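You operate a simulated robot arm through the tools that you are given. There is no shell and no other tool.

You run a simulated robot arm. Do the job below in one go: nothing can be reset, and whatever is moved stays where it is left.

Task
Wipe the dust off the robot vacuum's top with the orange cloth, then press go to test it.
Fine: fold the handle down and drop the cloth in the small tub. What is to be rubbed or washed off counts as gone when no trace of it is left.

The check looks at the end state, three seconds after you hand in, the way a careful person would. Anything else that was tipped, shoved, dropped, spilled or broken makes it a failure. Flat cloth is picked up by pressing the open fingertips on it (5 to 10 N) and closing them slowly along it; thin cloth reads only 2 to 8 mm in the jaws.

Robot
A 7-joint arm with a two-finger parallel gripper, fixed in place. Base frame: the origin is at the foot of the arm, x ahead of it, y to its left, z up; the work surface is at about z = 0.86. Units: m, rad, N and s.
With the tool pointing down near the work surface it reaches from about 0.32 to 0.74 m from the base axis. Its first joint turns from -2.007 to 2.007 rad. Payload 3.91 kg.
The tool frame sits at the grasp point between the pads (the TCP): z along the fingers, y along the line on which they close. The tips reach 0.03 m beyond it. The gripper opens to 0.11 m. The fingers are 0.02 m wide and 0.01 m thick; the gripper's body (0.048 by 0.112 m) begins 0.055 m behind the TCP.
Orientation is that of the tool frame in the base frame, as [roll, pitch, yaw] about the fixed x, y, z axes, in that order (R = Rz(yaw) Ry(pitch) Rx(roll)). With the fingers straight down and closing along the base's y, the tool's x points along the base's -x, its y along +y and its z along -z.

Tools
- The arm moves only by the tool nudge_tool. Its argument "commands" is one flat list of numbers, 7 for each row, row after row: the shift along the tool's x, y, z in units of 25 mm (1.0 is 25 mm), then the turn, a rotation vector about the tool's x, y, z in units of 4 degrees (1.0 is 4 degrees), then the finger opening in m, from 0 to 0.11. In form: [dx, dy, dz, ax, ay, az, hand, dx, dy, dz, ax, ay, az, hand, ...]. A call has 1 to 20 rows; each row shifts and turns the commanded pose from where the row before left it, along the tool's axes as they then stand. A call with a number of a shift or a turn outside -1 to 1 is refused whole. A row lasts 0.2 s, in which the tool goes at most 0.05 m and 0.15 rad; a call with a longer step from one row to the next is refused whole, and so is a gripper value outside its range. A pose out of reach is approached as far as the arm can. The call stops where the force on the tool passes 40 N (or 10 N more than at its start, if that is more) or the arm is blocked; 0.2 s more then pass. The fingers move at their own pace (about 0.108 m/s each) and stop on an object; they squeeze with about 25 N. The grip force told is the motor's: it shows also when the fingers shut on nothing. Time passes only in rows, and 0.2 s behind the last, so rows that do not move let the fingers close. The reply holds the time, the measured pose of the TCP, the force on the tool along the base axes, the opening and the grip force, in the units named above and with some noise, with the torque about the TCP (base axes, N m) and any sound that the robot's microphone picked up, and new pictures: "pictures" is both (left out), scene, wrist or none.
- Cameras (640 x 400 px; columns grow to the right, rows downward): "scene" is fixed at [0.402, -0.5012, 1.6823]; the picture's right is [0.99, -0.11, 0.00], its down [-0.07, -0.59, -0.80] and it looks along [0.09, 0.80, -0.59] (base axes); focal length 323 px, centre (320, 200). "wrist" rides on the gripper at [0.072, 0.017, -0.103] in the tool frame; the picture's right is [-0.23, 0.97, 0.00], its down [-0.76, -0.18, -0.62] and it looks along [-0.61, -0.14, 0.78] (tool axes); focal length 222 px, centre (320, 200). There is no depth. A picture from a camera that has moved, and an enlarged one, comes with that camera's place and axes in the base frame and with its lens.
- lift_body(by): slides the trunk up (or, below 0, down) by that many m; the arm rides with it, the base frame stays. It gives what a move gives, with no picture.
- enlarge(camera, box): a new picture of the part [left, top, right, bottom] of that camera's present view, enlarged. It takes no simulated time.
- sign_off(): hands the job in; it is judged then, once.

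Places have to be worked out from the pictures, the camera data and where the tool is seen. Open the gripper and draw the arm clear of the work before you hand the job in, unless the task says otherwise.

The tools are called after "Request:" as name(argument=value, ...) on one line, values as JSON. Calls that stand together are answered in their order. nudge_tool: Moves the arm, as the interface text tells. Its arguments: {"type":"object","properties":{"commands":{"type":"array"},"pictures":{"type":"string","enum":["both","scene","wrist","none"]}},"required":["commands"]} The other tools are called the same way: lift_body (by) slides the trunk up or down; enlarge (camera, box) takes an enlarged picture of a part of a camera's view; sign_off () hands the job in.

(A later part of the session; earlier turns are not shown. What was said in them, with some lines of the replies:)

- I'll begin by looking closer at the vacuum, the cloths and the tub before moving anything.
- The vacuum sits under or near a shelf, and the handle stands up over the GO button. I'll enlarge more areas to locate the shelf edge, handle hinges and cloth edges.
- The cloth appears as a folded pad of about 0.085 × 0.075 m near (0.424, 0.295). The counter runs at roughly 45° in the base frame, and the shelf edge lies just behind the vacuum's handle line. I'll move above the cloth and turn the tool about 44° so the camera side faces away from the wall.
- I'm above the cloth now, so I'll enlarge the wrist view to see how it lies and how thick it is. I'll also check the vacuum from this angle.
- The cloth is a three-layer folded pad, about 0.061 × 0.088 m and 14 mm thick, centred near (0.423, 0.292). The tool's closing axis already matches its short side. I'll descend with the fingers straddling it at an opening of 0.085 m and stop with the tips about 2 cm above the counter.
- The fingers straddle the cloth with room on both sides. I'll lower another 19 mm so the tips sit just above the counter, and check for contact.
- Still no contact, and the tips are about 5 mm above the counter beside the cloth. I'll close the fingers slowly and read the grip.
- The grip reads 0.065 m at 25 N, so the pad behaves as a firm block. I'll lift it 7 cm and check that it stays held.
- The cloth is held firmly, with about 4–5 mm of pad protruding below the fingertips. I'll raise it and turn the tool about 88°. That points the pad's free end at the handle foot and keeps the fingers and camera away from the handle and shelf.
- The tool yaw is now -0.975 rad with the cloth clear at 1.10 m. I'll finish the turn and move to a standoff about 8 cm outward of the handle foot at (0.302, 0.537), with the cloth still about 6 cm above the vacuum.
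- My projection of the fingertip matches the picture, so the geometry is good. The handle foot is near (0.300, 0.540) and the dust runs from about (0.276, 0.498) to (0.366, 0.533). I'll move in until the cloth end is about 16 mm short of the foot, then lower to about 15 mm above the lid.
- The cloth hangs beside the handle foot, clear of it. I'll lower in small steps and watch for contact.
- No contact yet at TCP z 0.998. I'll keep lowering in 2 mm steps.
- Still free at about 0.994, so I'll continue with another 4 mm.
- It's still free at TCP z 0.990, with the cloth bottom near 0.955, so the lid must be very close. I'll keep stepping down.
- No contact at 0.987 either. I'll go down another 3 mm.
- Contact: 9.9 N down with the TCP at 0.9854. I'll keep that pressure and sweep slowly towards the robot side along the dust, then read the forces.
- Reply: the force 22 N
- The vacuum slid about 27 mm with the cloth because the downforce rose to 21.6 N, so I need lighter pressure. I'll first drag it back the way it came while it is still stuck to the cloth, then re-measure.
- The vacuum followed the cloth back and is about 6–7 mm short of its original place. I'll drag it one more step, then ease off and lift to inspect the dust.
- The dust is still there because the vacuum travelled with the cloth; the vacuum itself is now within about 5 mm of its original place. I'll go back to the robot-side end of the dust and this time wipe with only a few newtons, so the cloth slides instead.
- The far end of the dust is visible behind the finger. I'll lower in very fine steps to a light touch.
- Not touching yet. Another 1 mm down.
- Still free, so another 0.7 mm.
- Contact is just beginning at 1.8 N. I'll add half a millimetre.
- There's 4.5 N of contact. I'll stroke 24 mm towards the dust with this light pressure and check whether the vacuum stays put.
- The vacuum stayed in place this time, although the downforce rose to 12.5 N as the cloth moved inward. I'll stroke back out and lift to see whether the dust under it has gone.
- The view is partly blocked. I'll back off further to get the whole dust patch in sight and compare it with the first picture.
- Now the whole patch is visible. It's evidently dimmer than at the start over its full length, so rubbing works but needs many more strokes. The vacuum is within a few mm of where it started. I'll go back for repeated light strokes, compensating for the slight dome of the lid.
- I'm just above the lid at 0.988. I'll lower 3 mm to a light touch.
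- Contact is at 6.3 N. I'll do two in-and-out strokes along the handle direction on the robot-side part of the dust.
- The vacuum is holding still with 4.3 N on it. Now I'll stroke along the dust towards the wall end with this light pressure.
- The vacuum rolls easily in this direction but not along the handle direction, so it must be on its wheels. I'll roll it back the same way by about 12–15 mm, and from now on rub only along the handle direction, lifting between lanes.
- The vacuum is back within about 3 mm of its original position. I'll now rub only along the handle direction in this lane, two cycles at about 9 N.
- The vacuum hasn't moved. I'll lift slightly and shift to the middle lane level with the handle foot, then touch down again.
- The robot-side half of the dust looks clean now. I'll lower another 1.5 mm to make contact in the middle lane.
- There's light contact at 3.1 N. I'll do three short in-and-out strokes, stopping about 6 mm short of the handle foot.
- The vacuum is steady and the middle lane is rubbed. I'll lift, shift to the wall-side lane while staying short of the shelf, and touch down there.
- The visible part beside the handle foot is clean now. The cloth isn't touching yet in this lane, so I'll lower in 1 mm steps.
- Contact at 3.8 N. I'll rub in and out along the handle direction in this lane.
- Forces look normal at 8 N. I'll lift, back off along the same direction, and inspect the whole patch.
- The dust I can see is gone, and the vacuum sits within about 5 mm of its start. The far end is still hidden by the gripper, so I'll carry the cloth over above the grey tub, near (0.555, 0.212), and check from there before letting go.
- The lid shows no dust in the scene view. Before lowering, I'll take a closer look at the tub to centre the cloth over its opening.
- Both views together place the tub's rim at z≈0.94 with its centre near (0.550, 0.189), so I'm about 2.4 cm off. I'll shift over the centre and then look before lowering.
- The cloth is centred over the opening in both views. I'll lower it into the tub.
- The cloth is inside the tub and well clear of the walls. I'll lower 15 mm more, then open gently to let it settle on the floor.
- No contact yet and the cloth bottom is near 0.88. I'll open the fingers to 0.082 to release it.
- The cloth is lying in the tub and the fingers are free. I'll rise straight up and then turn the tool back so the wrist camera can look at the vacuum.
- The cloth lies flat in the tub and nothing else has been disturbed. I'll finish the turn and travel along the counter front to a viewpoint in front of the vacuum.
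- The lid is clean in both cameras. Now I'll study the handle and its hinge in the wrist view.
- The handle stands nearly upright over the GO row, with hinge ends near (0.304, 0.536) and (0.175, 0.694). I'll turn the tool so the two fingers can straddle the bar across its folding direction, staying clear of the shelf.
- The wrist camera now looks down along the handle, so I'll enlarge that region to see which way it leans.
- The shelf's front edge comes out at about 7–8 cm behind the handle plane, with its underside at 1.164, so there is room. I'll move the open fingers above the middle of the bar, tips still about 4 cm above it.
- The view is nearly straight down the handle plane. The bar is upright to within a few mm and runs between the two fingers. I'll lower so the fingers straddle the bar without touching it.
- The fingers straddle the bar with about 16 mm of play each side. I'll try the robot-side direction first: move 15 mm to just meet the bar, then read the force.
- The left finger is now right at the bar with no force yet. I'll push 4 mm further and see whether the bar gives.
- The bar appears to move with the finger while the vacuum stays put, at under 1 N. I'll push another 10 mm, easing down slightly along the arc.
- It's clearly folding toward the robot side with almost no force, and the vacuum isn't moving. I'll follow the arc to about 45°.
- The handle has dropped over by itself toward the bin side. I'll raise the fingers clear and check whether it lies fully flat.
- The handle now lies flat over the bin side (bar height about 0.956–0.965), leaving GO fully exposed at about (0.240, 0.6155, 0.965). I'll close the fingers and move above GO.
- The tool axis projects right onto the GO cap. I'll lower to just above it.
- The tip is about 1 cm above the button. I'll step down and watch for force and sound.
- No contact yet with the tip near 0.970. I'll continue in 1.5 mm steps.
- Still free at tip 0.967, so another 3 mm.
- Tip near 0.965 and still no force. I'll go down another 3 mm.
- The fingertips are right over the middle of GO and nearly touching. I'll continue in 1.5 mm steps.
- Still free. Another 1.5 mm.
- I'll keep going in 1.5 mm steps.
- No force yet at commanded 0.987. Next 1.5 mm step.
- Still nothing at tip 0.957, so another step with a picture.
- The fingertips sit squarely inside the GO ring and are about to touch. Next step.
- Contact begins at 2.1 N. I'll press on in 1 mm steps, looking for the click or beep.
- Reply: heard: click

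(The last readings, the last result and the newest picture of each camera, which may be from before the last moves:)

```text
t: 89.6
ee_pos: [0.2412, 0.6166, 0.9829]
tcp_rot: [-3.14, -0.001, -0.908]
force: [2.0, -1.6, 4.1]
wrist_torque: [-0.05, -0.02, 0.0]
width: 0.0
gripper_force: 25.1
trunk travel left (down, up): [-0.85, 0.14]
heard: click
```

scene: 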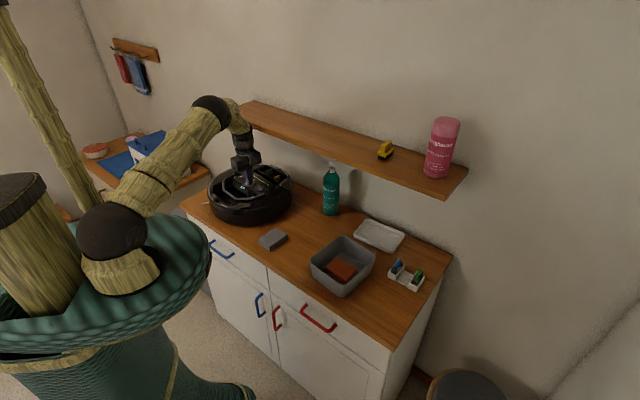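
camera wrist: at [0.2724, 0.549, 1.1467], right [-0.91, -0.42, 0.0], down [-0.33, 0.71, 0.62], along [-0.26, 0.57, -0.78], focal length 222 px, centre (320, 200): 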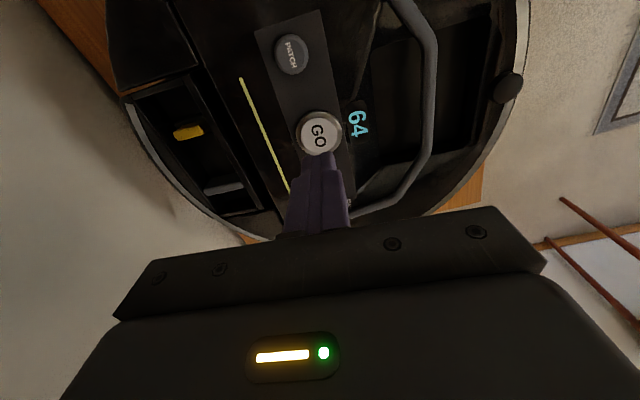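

I heard a click at 4 N, so GO has been pressed. I'll lift straight off at once and look.

Request:
nudge_tool(commands=[0, 0, -0.3, 0, 0, 0, 0.0, 0, 0, -0.8, 0, 0, 0, 0.0, 0, 0, -0.8, 0, 0, 0, 0.0], pictures="both")

Request:
enlarge(camera="scene", box=[205, 145, 295, 220])

Request:
enlarge(camera="wrist", box=[200, 40, 460, 240])

```text
t: 90.4
ee_pos: [0.2405, 0.6163, 1.03]
tcp_rot: [3.141, 0.0, -0.908]
force: [-0.9, 0.3, -0.3]
wrist_torque: [-0.05, 0.01, -0.04]
width: 0.0001
gripper_force: 24.7
trunk travel left (down, up): [-0.85, 0.14]
camera wrist: at [0.2726, 0.5479, 1.1327], right [-0.91, -0.42, 0.0], down [-0.33, 0.71, 0.62], along [-0.26, 0.57, -0.78], focal length 222 px, centre (320, 200)
```

scene: 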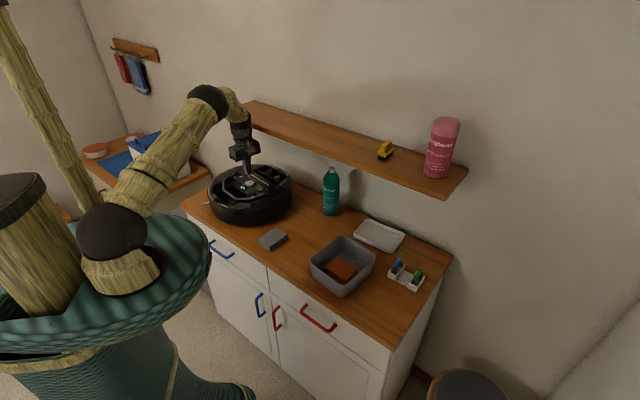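
wrist: 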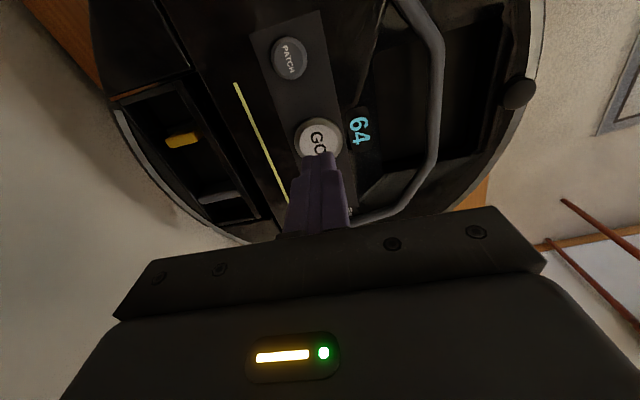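

```text
5.33 times, centred on (250, 182) of scene
camera zoom: at [0.402, -0.5012, 1.6823], right [0.99, -0.11, 0.0], down [-0.07, -0.59, -0.8], along [0.09, 0.8, -0.59], focal length 1722 px, centre (693, 293)
```

zoom: 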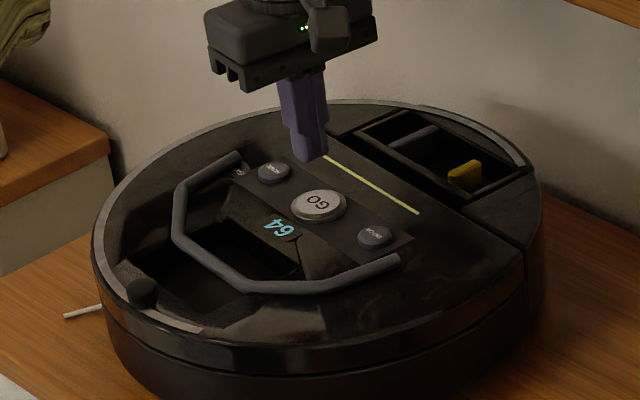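

```text
2.00 times, centred on (330, 140) of wrist
camera zoom: at [0.2726, 0.5479, 1.1327], right [-0.91, -0.42, 0.0], down [-0.33, 0.71, 0.62], along [-0.26, 0.57, -0.78], focal length 444 px, centre (300, 320)
```

zoom: 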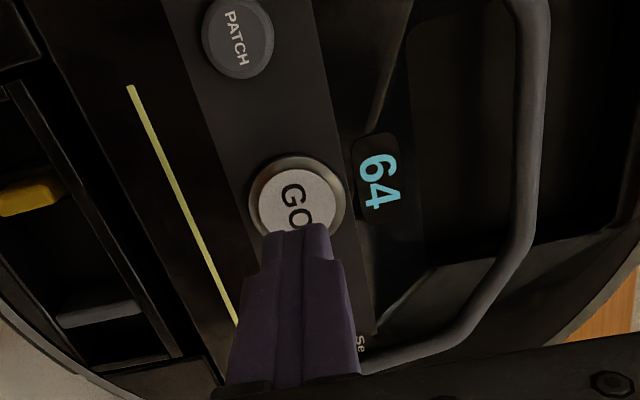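

GO is pressed and released; the handle still lies flat and the vacuum hasn't shifted. I'll withdraw up and back towards the robot, opening the gripper, and turn the camera for a final inspection.

Request:
nudge_tool(commands=[0, 0.5, -0.7, 0, 0, 0, 0.0, 0, 0.8, -0.7, 0, 0, 0, 0.0, 0, 0.9, -0.7, 0, 0, 0, 0.0, 0, 0.9, -0.7, 0, 0, 0, 0.02, 0, 0.9, -0.7, 0, 0, 0, 0.04, 0, 0.9, -0.7, 0, 0, 0, 0.06, 0, 0, 0, 0, 0, 1, 0.06, 0, 0, 0, 0, 0, 1, 0.06, 0, 0, 0, 0, 0, 1, 0.06, 0, 0, 0, 0, 0, 1, 0.06, 0, 0, 0, 0, 0, 1, 0.06, 0, 0, 0, 0, 0, 1, 0.06, 0, 0, 0, 0, 0, 1, 0.06, 0, 0, 0, 0, 0, 1, 0.06, 0, 0, 0, 0, 0, 1, 0.06, 0, 0, 0, 0, 0, 1, 0.06, 0, 0, 0, 0, 0, 1, 0.06, 0, 0, 0, 0, 0, 1, 0.06, 0, 0, 0, 0, 0, 1, 0.06, 0, 0, 0, 0, 0, 1, 0.06], pictures="both")

Request:
enlarge(camera="scene", box=[205, 150, 295, 220])

Request:
enlarge(camera="wrist", box=[220, 0, 540, 220])

```text
t: 94.6
ee_pos: [0.142, 0.5411, 1.1351]
tcp_rot: [3.141, 0.001, -1.887]
force: [0.5, -0.3, -1.0]
wrist_torque: [0.01, -0.01, -0.03]
width: 0.0597
gripper_force: 0.1
trunk travel left (down, up): [-0.85, 0.14]
camera wrist: at [0.1057, 0.4769, 1.2374], right [-0.86, 0.52, 0.0], down [0.41, 0.67, 0.62], along [0.32, 0.53, -0.78], focal length 222 px, centre (320, 200)
```

scene: 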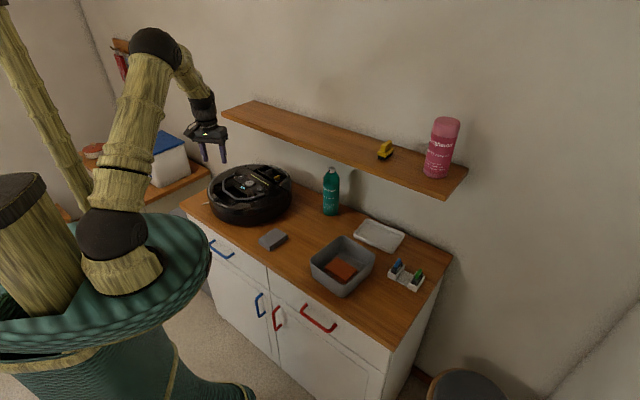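
wrist: 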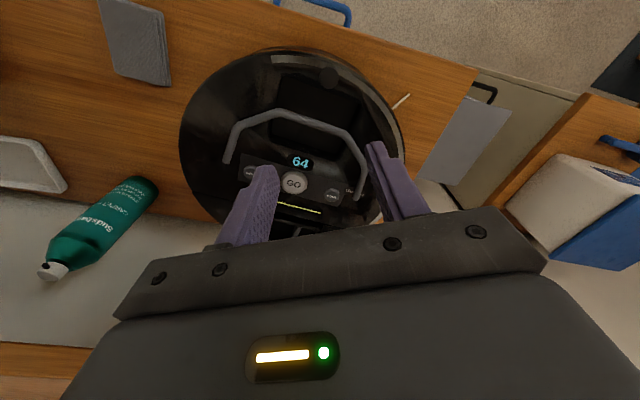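

```text
5.71 times, centred on (250, 185) of scene
camera zoom: at [0.402, -0.5012, 1.6823], right [0.99, -0.11, 0.0], down [-0.07, -0.59, -0.8], along [0.09, 0.8, -0.59], focal length 1845 px, centre (720, 286)
```

zoom: 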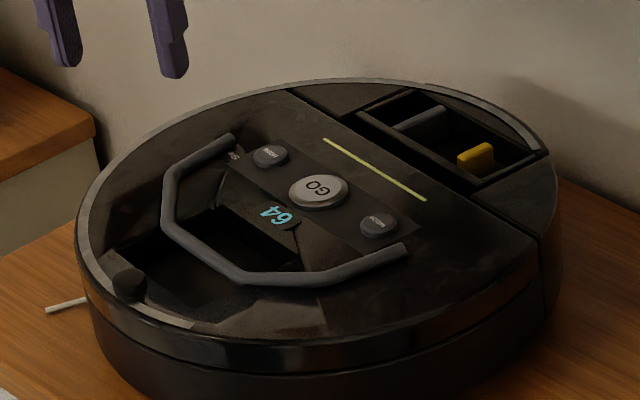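

```text
1.82 times, centred on (380, 110) of wrist
camera zoom: at [0.1057, 0.4769, 1.2374], right [-0.86, 0.52, 0.0], down [0.41, 0.67, 0.62], along [0.32, 0.53, -0.78], focal length 404 px, centre (211, 364)
```

zoom: 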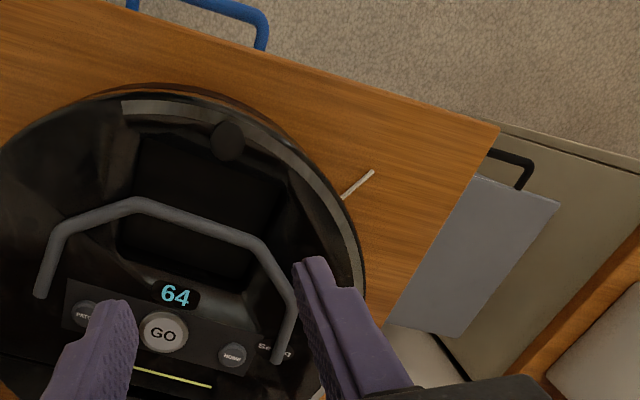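

Everything looks in order. I'll take one more close look at the wiped area and the tub before finishing.

Request:
enlarge(camera="wrist", box=[170, 40, 330, 200])

Request:
enlarge(camera="scene", box=[245, 175, 300, 215])

Request:
enlarge(camera="scene", box=[240, 190, 450, 310])

```text
2.50 times, centred on (250, 120) of wrist
camera zoom: at [0.1057, 0.4769, 1.2374], right [-0.86, 0.52, 0.0], down [0.41, 0.67, 0.62], along [0.32, 0.53, -0.78], focal length 555 px, centre (495, 400)
```

zoom: 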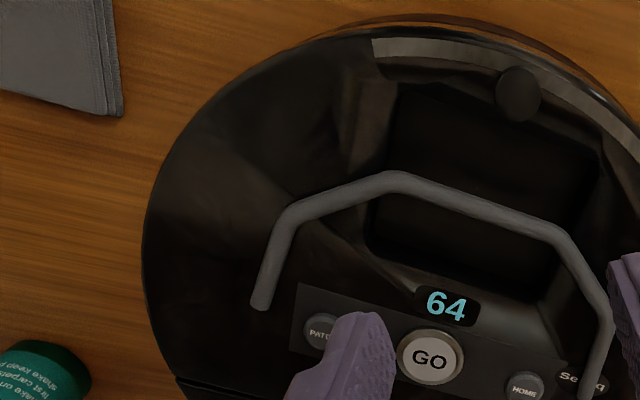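

```text
10.00 times, centred on (272, 195) of scene
camera zoom: at [0.402, -0.5012, 1.6823], right [0.99, -0.11, 0.0], down [-0.07, -0.59, -0.8], along [0.09, 0.8, -0.59], focal length 3229 px, centre (795, 250)
```

zoom: 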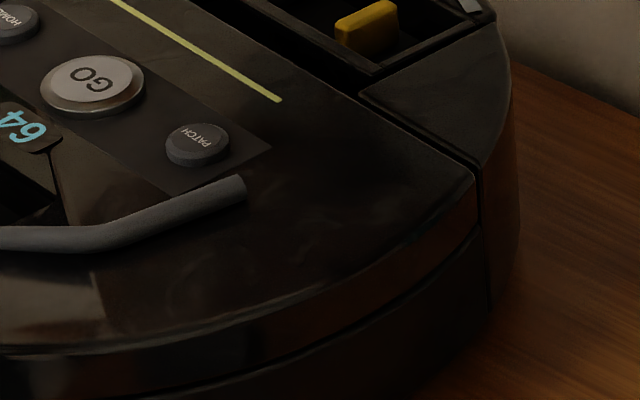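

```text
3.05 times, centred on (345, 250) of scene
camera zoom: at [0.402, -0.5012, 1.6823], right [0.99, -0.11, 0.0], down [-0.07, -0.59, -0.8], along [0.09, 0.8, -0.59], focal length 984 px, centre (244, 48)
```

zoom: 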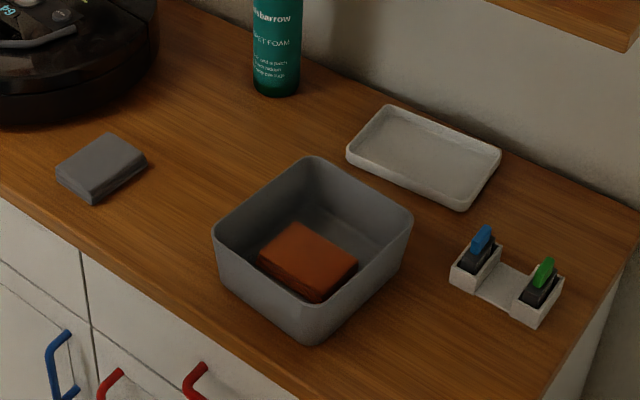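

The cloth is in the tub and the rest of the counter is undisturbed. Faint smudges show on the glossy lid, so I'll bring the wrist camera closer over the wiped spot to make sure no dust remains.

Request:
nudge_tool(commands=[0, 0, 0, 0, 0, 1, 0.08, 0, 0, 0, 0, 0, 1, 0.1, 0, 0, 0, 0, 0, 1, 0.1, 0, 0, 0, 0, 0, 1, 0.1, 0, 0, 0, 0, 0, 1, 0.1, 0, 0, 0, 0, 0, 1, 0.1, 0, 0, 0, 0, 0, 1, 0.1, -0.86, -0.85, 0.1, 0, 0, 0, 0.1, -0.86, -0.85, 0.2, 0, 0, 0, 0.1, -0.86, -0.85, 0.3, 0, 0, 0, 0.1, -0.86, -0.85, 0.4, 0, 0, 0, 0.1, -0.86, -0.85, 0.5, 0, 0, 0, 0.1, -0.86, -0.85, 0.5, 0, 0, 0, 0.1, -0.86, -0.85, 0.5, 0, 0, 0, 0.1], pictures="both")

Request:
enlarge(camera="wrist", box=[200, 0, 440, 170])

```text
t: 97.6
ee_pos: [0.3402, 0.5376, 1.0789]
tcp_rot: [3.139, -0.009, -2.366]
force: [-5.3, -9.4, 3.1]
wrist_torque: [1.01, -0.61, 0.06]
width: 0.1
gripper_force: 0.1
trunk travel left (down, up): [-0.85, 0.14]
stopped in row 14: the force on the tool passed its limit at 61 N (the readings are from after the stop); the commanded pose is now the measured one
camera wrist: at [0.2797, 0.499, 1.1804], right [-0.52, 0.85, 0.0], down [0.67, 0.41, 0.62], along [0.53, 0.32, -0.79], focal length 222 px, centre (320, 200)
```

scene: 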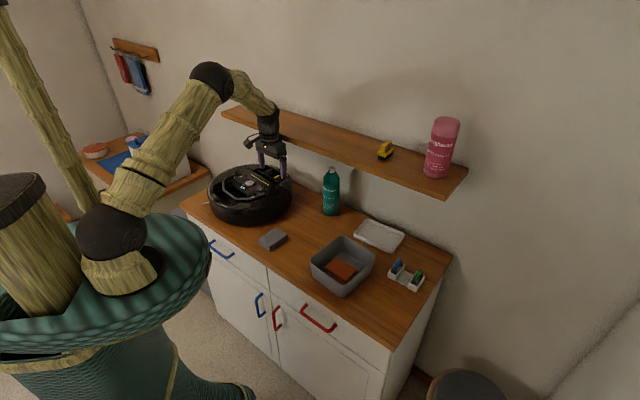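
wrist: 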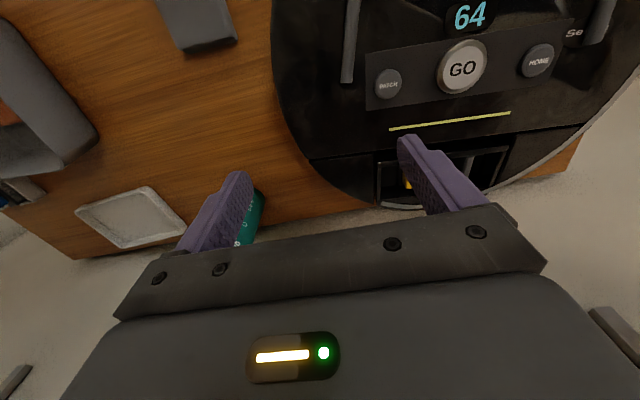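

```text
2.35 times, centred on (320, 85) of wrist
camera zoom: at [0.2797, 0.499, 1.1804], right [-0.52, 0.85, 0.0], down [0.67, 0.41, 0.62], along [0.53, 0.32, -0.79], focal length 523 px, centre (320, 471)
```

zoom: 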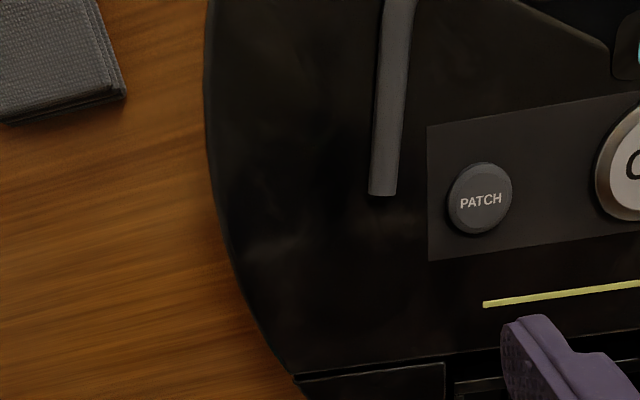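

The wrist touched the fixed shelf and stopped. The items on the shelf haven't moved. I'll back away from the shelf straight away, then check the close-up.

Request:
nudge_tool(commands=[0.6, 0, 0, 0, 0, 0, 0.1, 0.8, 0, 0, 0, 0, 0, 0.1], pictures="both")

Request:
enlarge(camera="wrist", box=[250, 0, 430, 130])

Request:
enlarge(camera="scene", box=[215, 90, 485, 220])

```text
t: 98.2
ee_pos: [0.3179, 0.5145, 1.0762]
tcp_rot: [3.141, -0.008, -2.368]
force: [-0.4, -0.2, 0.9]
wrist_torque: [0.02, -0.01, -0.01]
width: 0.1001
gripper_force: 0.1
trunk travel left (down, up): [-0.85, 0.14]
camera wrist: at [0.2552, 0.4753, 1.1799], right [-0.52, 0.85, 0.0], down [0.67, 0.41, 0.62], along [0.53, 0.32, -0.79], focal length 222 px, centre (320, 200)
```

scene: 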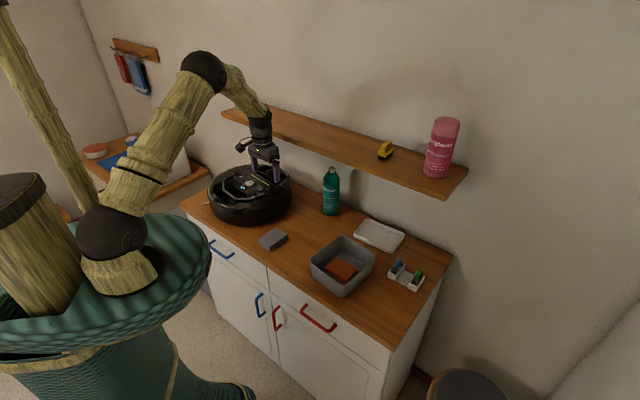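
wrist: 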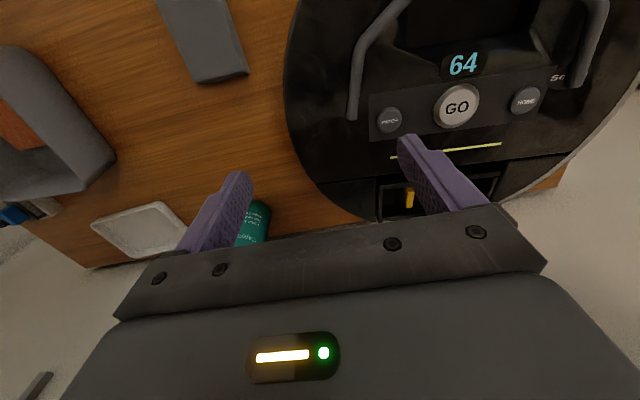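

```text
3.08 times, centred on (340, 65) of wrist
camera zoom: at [0.2552, 0.4753, 1.1799], right [-0.52, 0.85, 0.0], down [0.67, 0.41, 0.62], along [0.53, 0.32, -0.79], focal length 684 px, centre (258, 615)
```

zoom: 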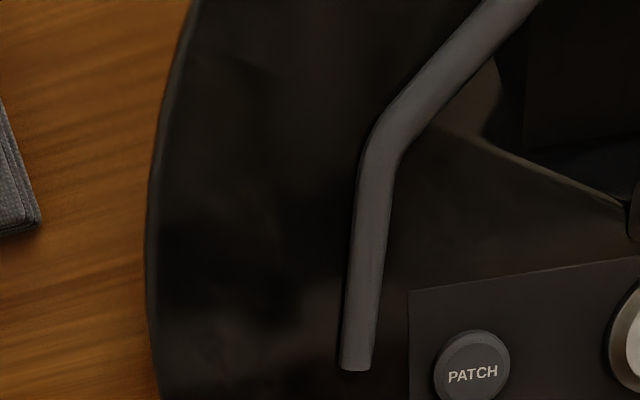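

```text
2.37 times, centred on (350, 155) of scene
camera zoom: at [0.402, -0.5012, 1.6823], right [0.99, -0.11, 0.0], down [-0.07, -0.59, -0.8], along [0.09, 0.8, -0.59], focal length 766 px, centre (249, 307)
```

zoom: 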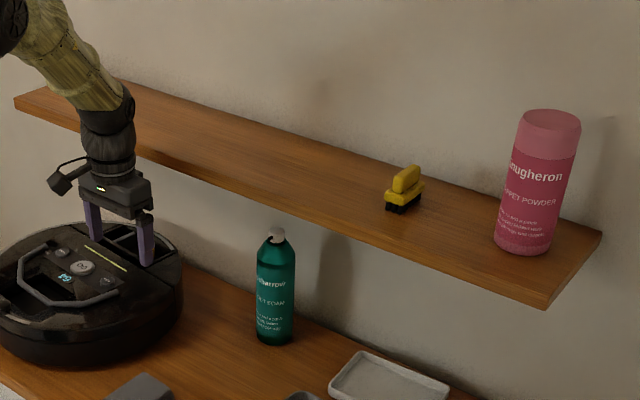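

At close range the lid is smooth and free of any grainy dust, and the shelf items stand where they were. I'll draw the arm up and back, with the gripper open, and take a last overall look.

Request:
nudge_tool(commands=[0.8, 0, -0.3, 0, 0, 0, 0.1, 0.9, 0, -0.6, 0, 0, 0, 0.11, 0.9, 0, -0.9, 0, 0, 0, 0.11, 0.9, 0, -0.9, 0, 0, 0, 0.11, 0.9, 0, -0.9, 0, 0, 0, 0.11, 0.6, 0, -0.9, 0, 0, 0, 0.11, 0, 0, -0.9, 0, 0, 0, 0.11, 0, 0, 0, 0, 0, 0, 0.11, 0, 0, 0, 0, 0, 0, 0.11, 0, 0, 0, 0, 0, 0, 0.11], pictures="both")

Request:
enlarge(camera="scene", box=[205, 150, 295, 220])

Request:
enlarge(camera="wrist", box=[300, 0, 620, 200])

```text
t: 100.4
ee_pos: [0.2302, 0.4271, 1.2115]
tcp_rot: [3.139, -0.006, -2.367]
force: [-0.1, -0.1, 0.3]
wrist_torque: [0.03, 0.02, 0.0]
width: 0.11
gripper_force: 0.1
trunk travel left (down, up): [-0.85, 0.14]
camera wrist: at [0.1671, 0.388, 1.3153], right [-0.52, 0.85, 0.0], down [0.67, 0.41, 0.62], along [0.53, 0.32, -0.79], focal length 222 px, centre (320, 200)
```

scene: 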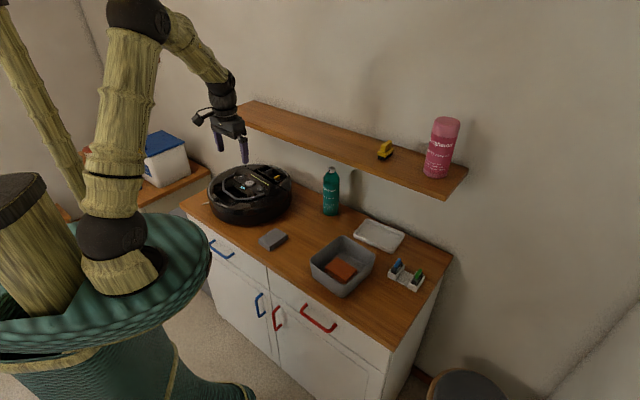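
wrist: 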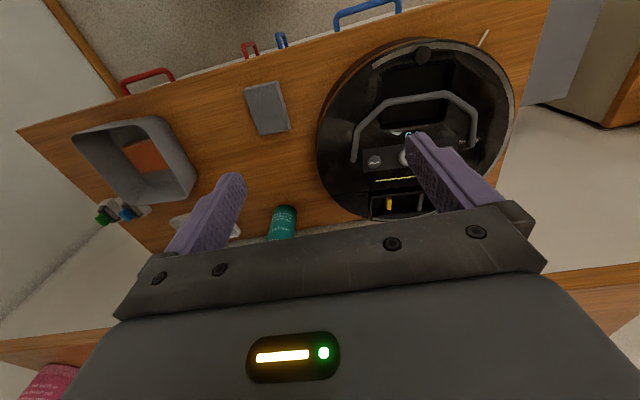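

```text
5.71 times, centred on (250, 185) of scene
camera zoom: at [0.402, -0.5012, 1.6823], right [0.99, -0.11, 0.0], down [-0.07, -0.59, -0.8], along [0.09, 0.8, -0.59], focal length 1845 px, centre (720, 286)
```

zoom: 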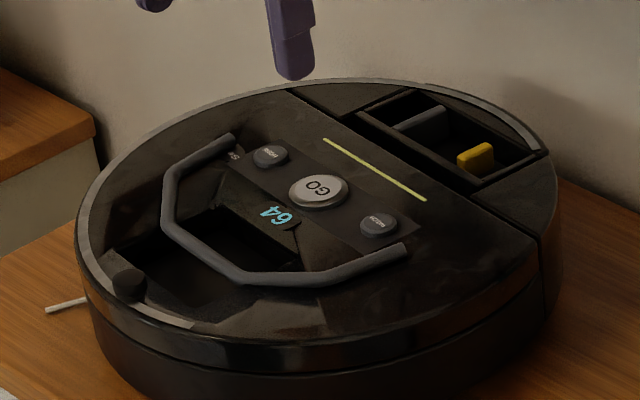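

```text
2.00 times, centred on (460, 100) of wrist
camera zoom: at [0.1671, 0.388, 1.3153], right [-0.52, 0.85, 0.0], down [0.67, 0.41, 0.62], along [0.53, 0.32, -0.79], focal length 444 px, centre (40, 400)
```

zoom: 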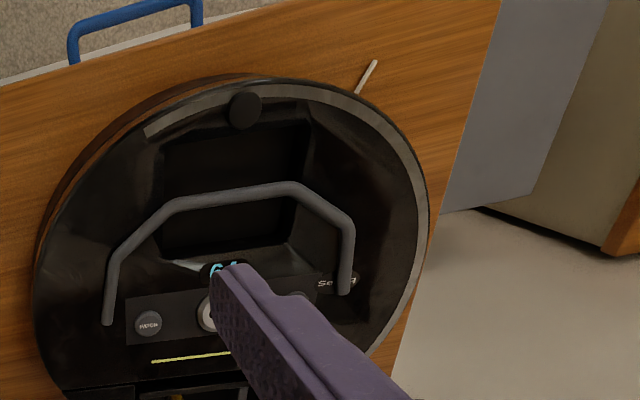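

The dust is gone, the handle is folded flat, and the cloth is in the tub. GO clicked when pressed, nothing else looks moved or knocked over, and the open gripper is well clear. I'm handing in now.

Request:
sign_off()

```text
The job is handed in.
```

The job is done and handed in, though I can't confirm the vacuum actually started. GO gave one click when pressed, and I saw and heard no other response; the display still reads 64.

- **Wiping:** the dust is off the vacuum's top. Close-up views afterwards showed none left.
- **Cloth:** the orange cloth is lying flat in the grey tub.
- **Handle:** it's folded down flat on the bin side, away from the buttons.

**Vacuum moved:** it rolled about 27 mm while I was wiping. I rolled it back, and it now sits about 5 mm from where it started.

**Shelf bump:** while checking the lid, the arm hit the front of the shelf at about 61 N and stopped. I backed off at once, and nothing on the shelf looked moved.
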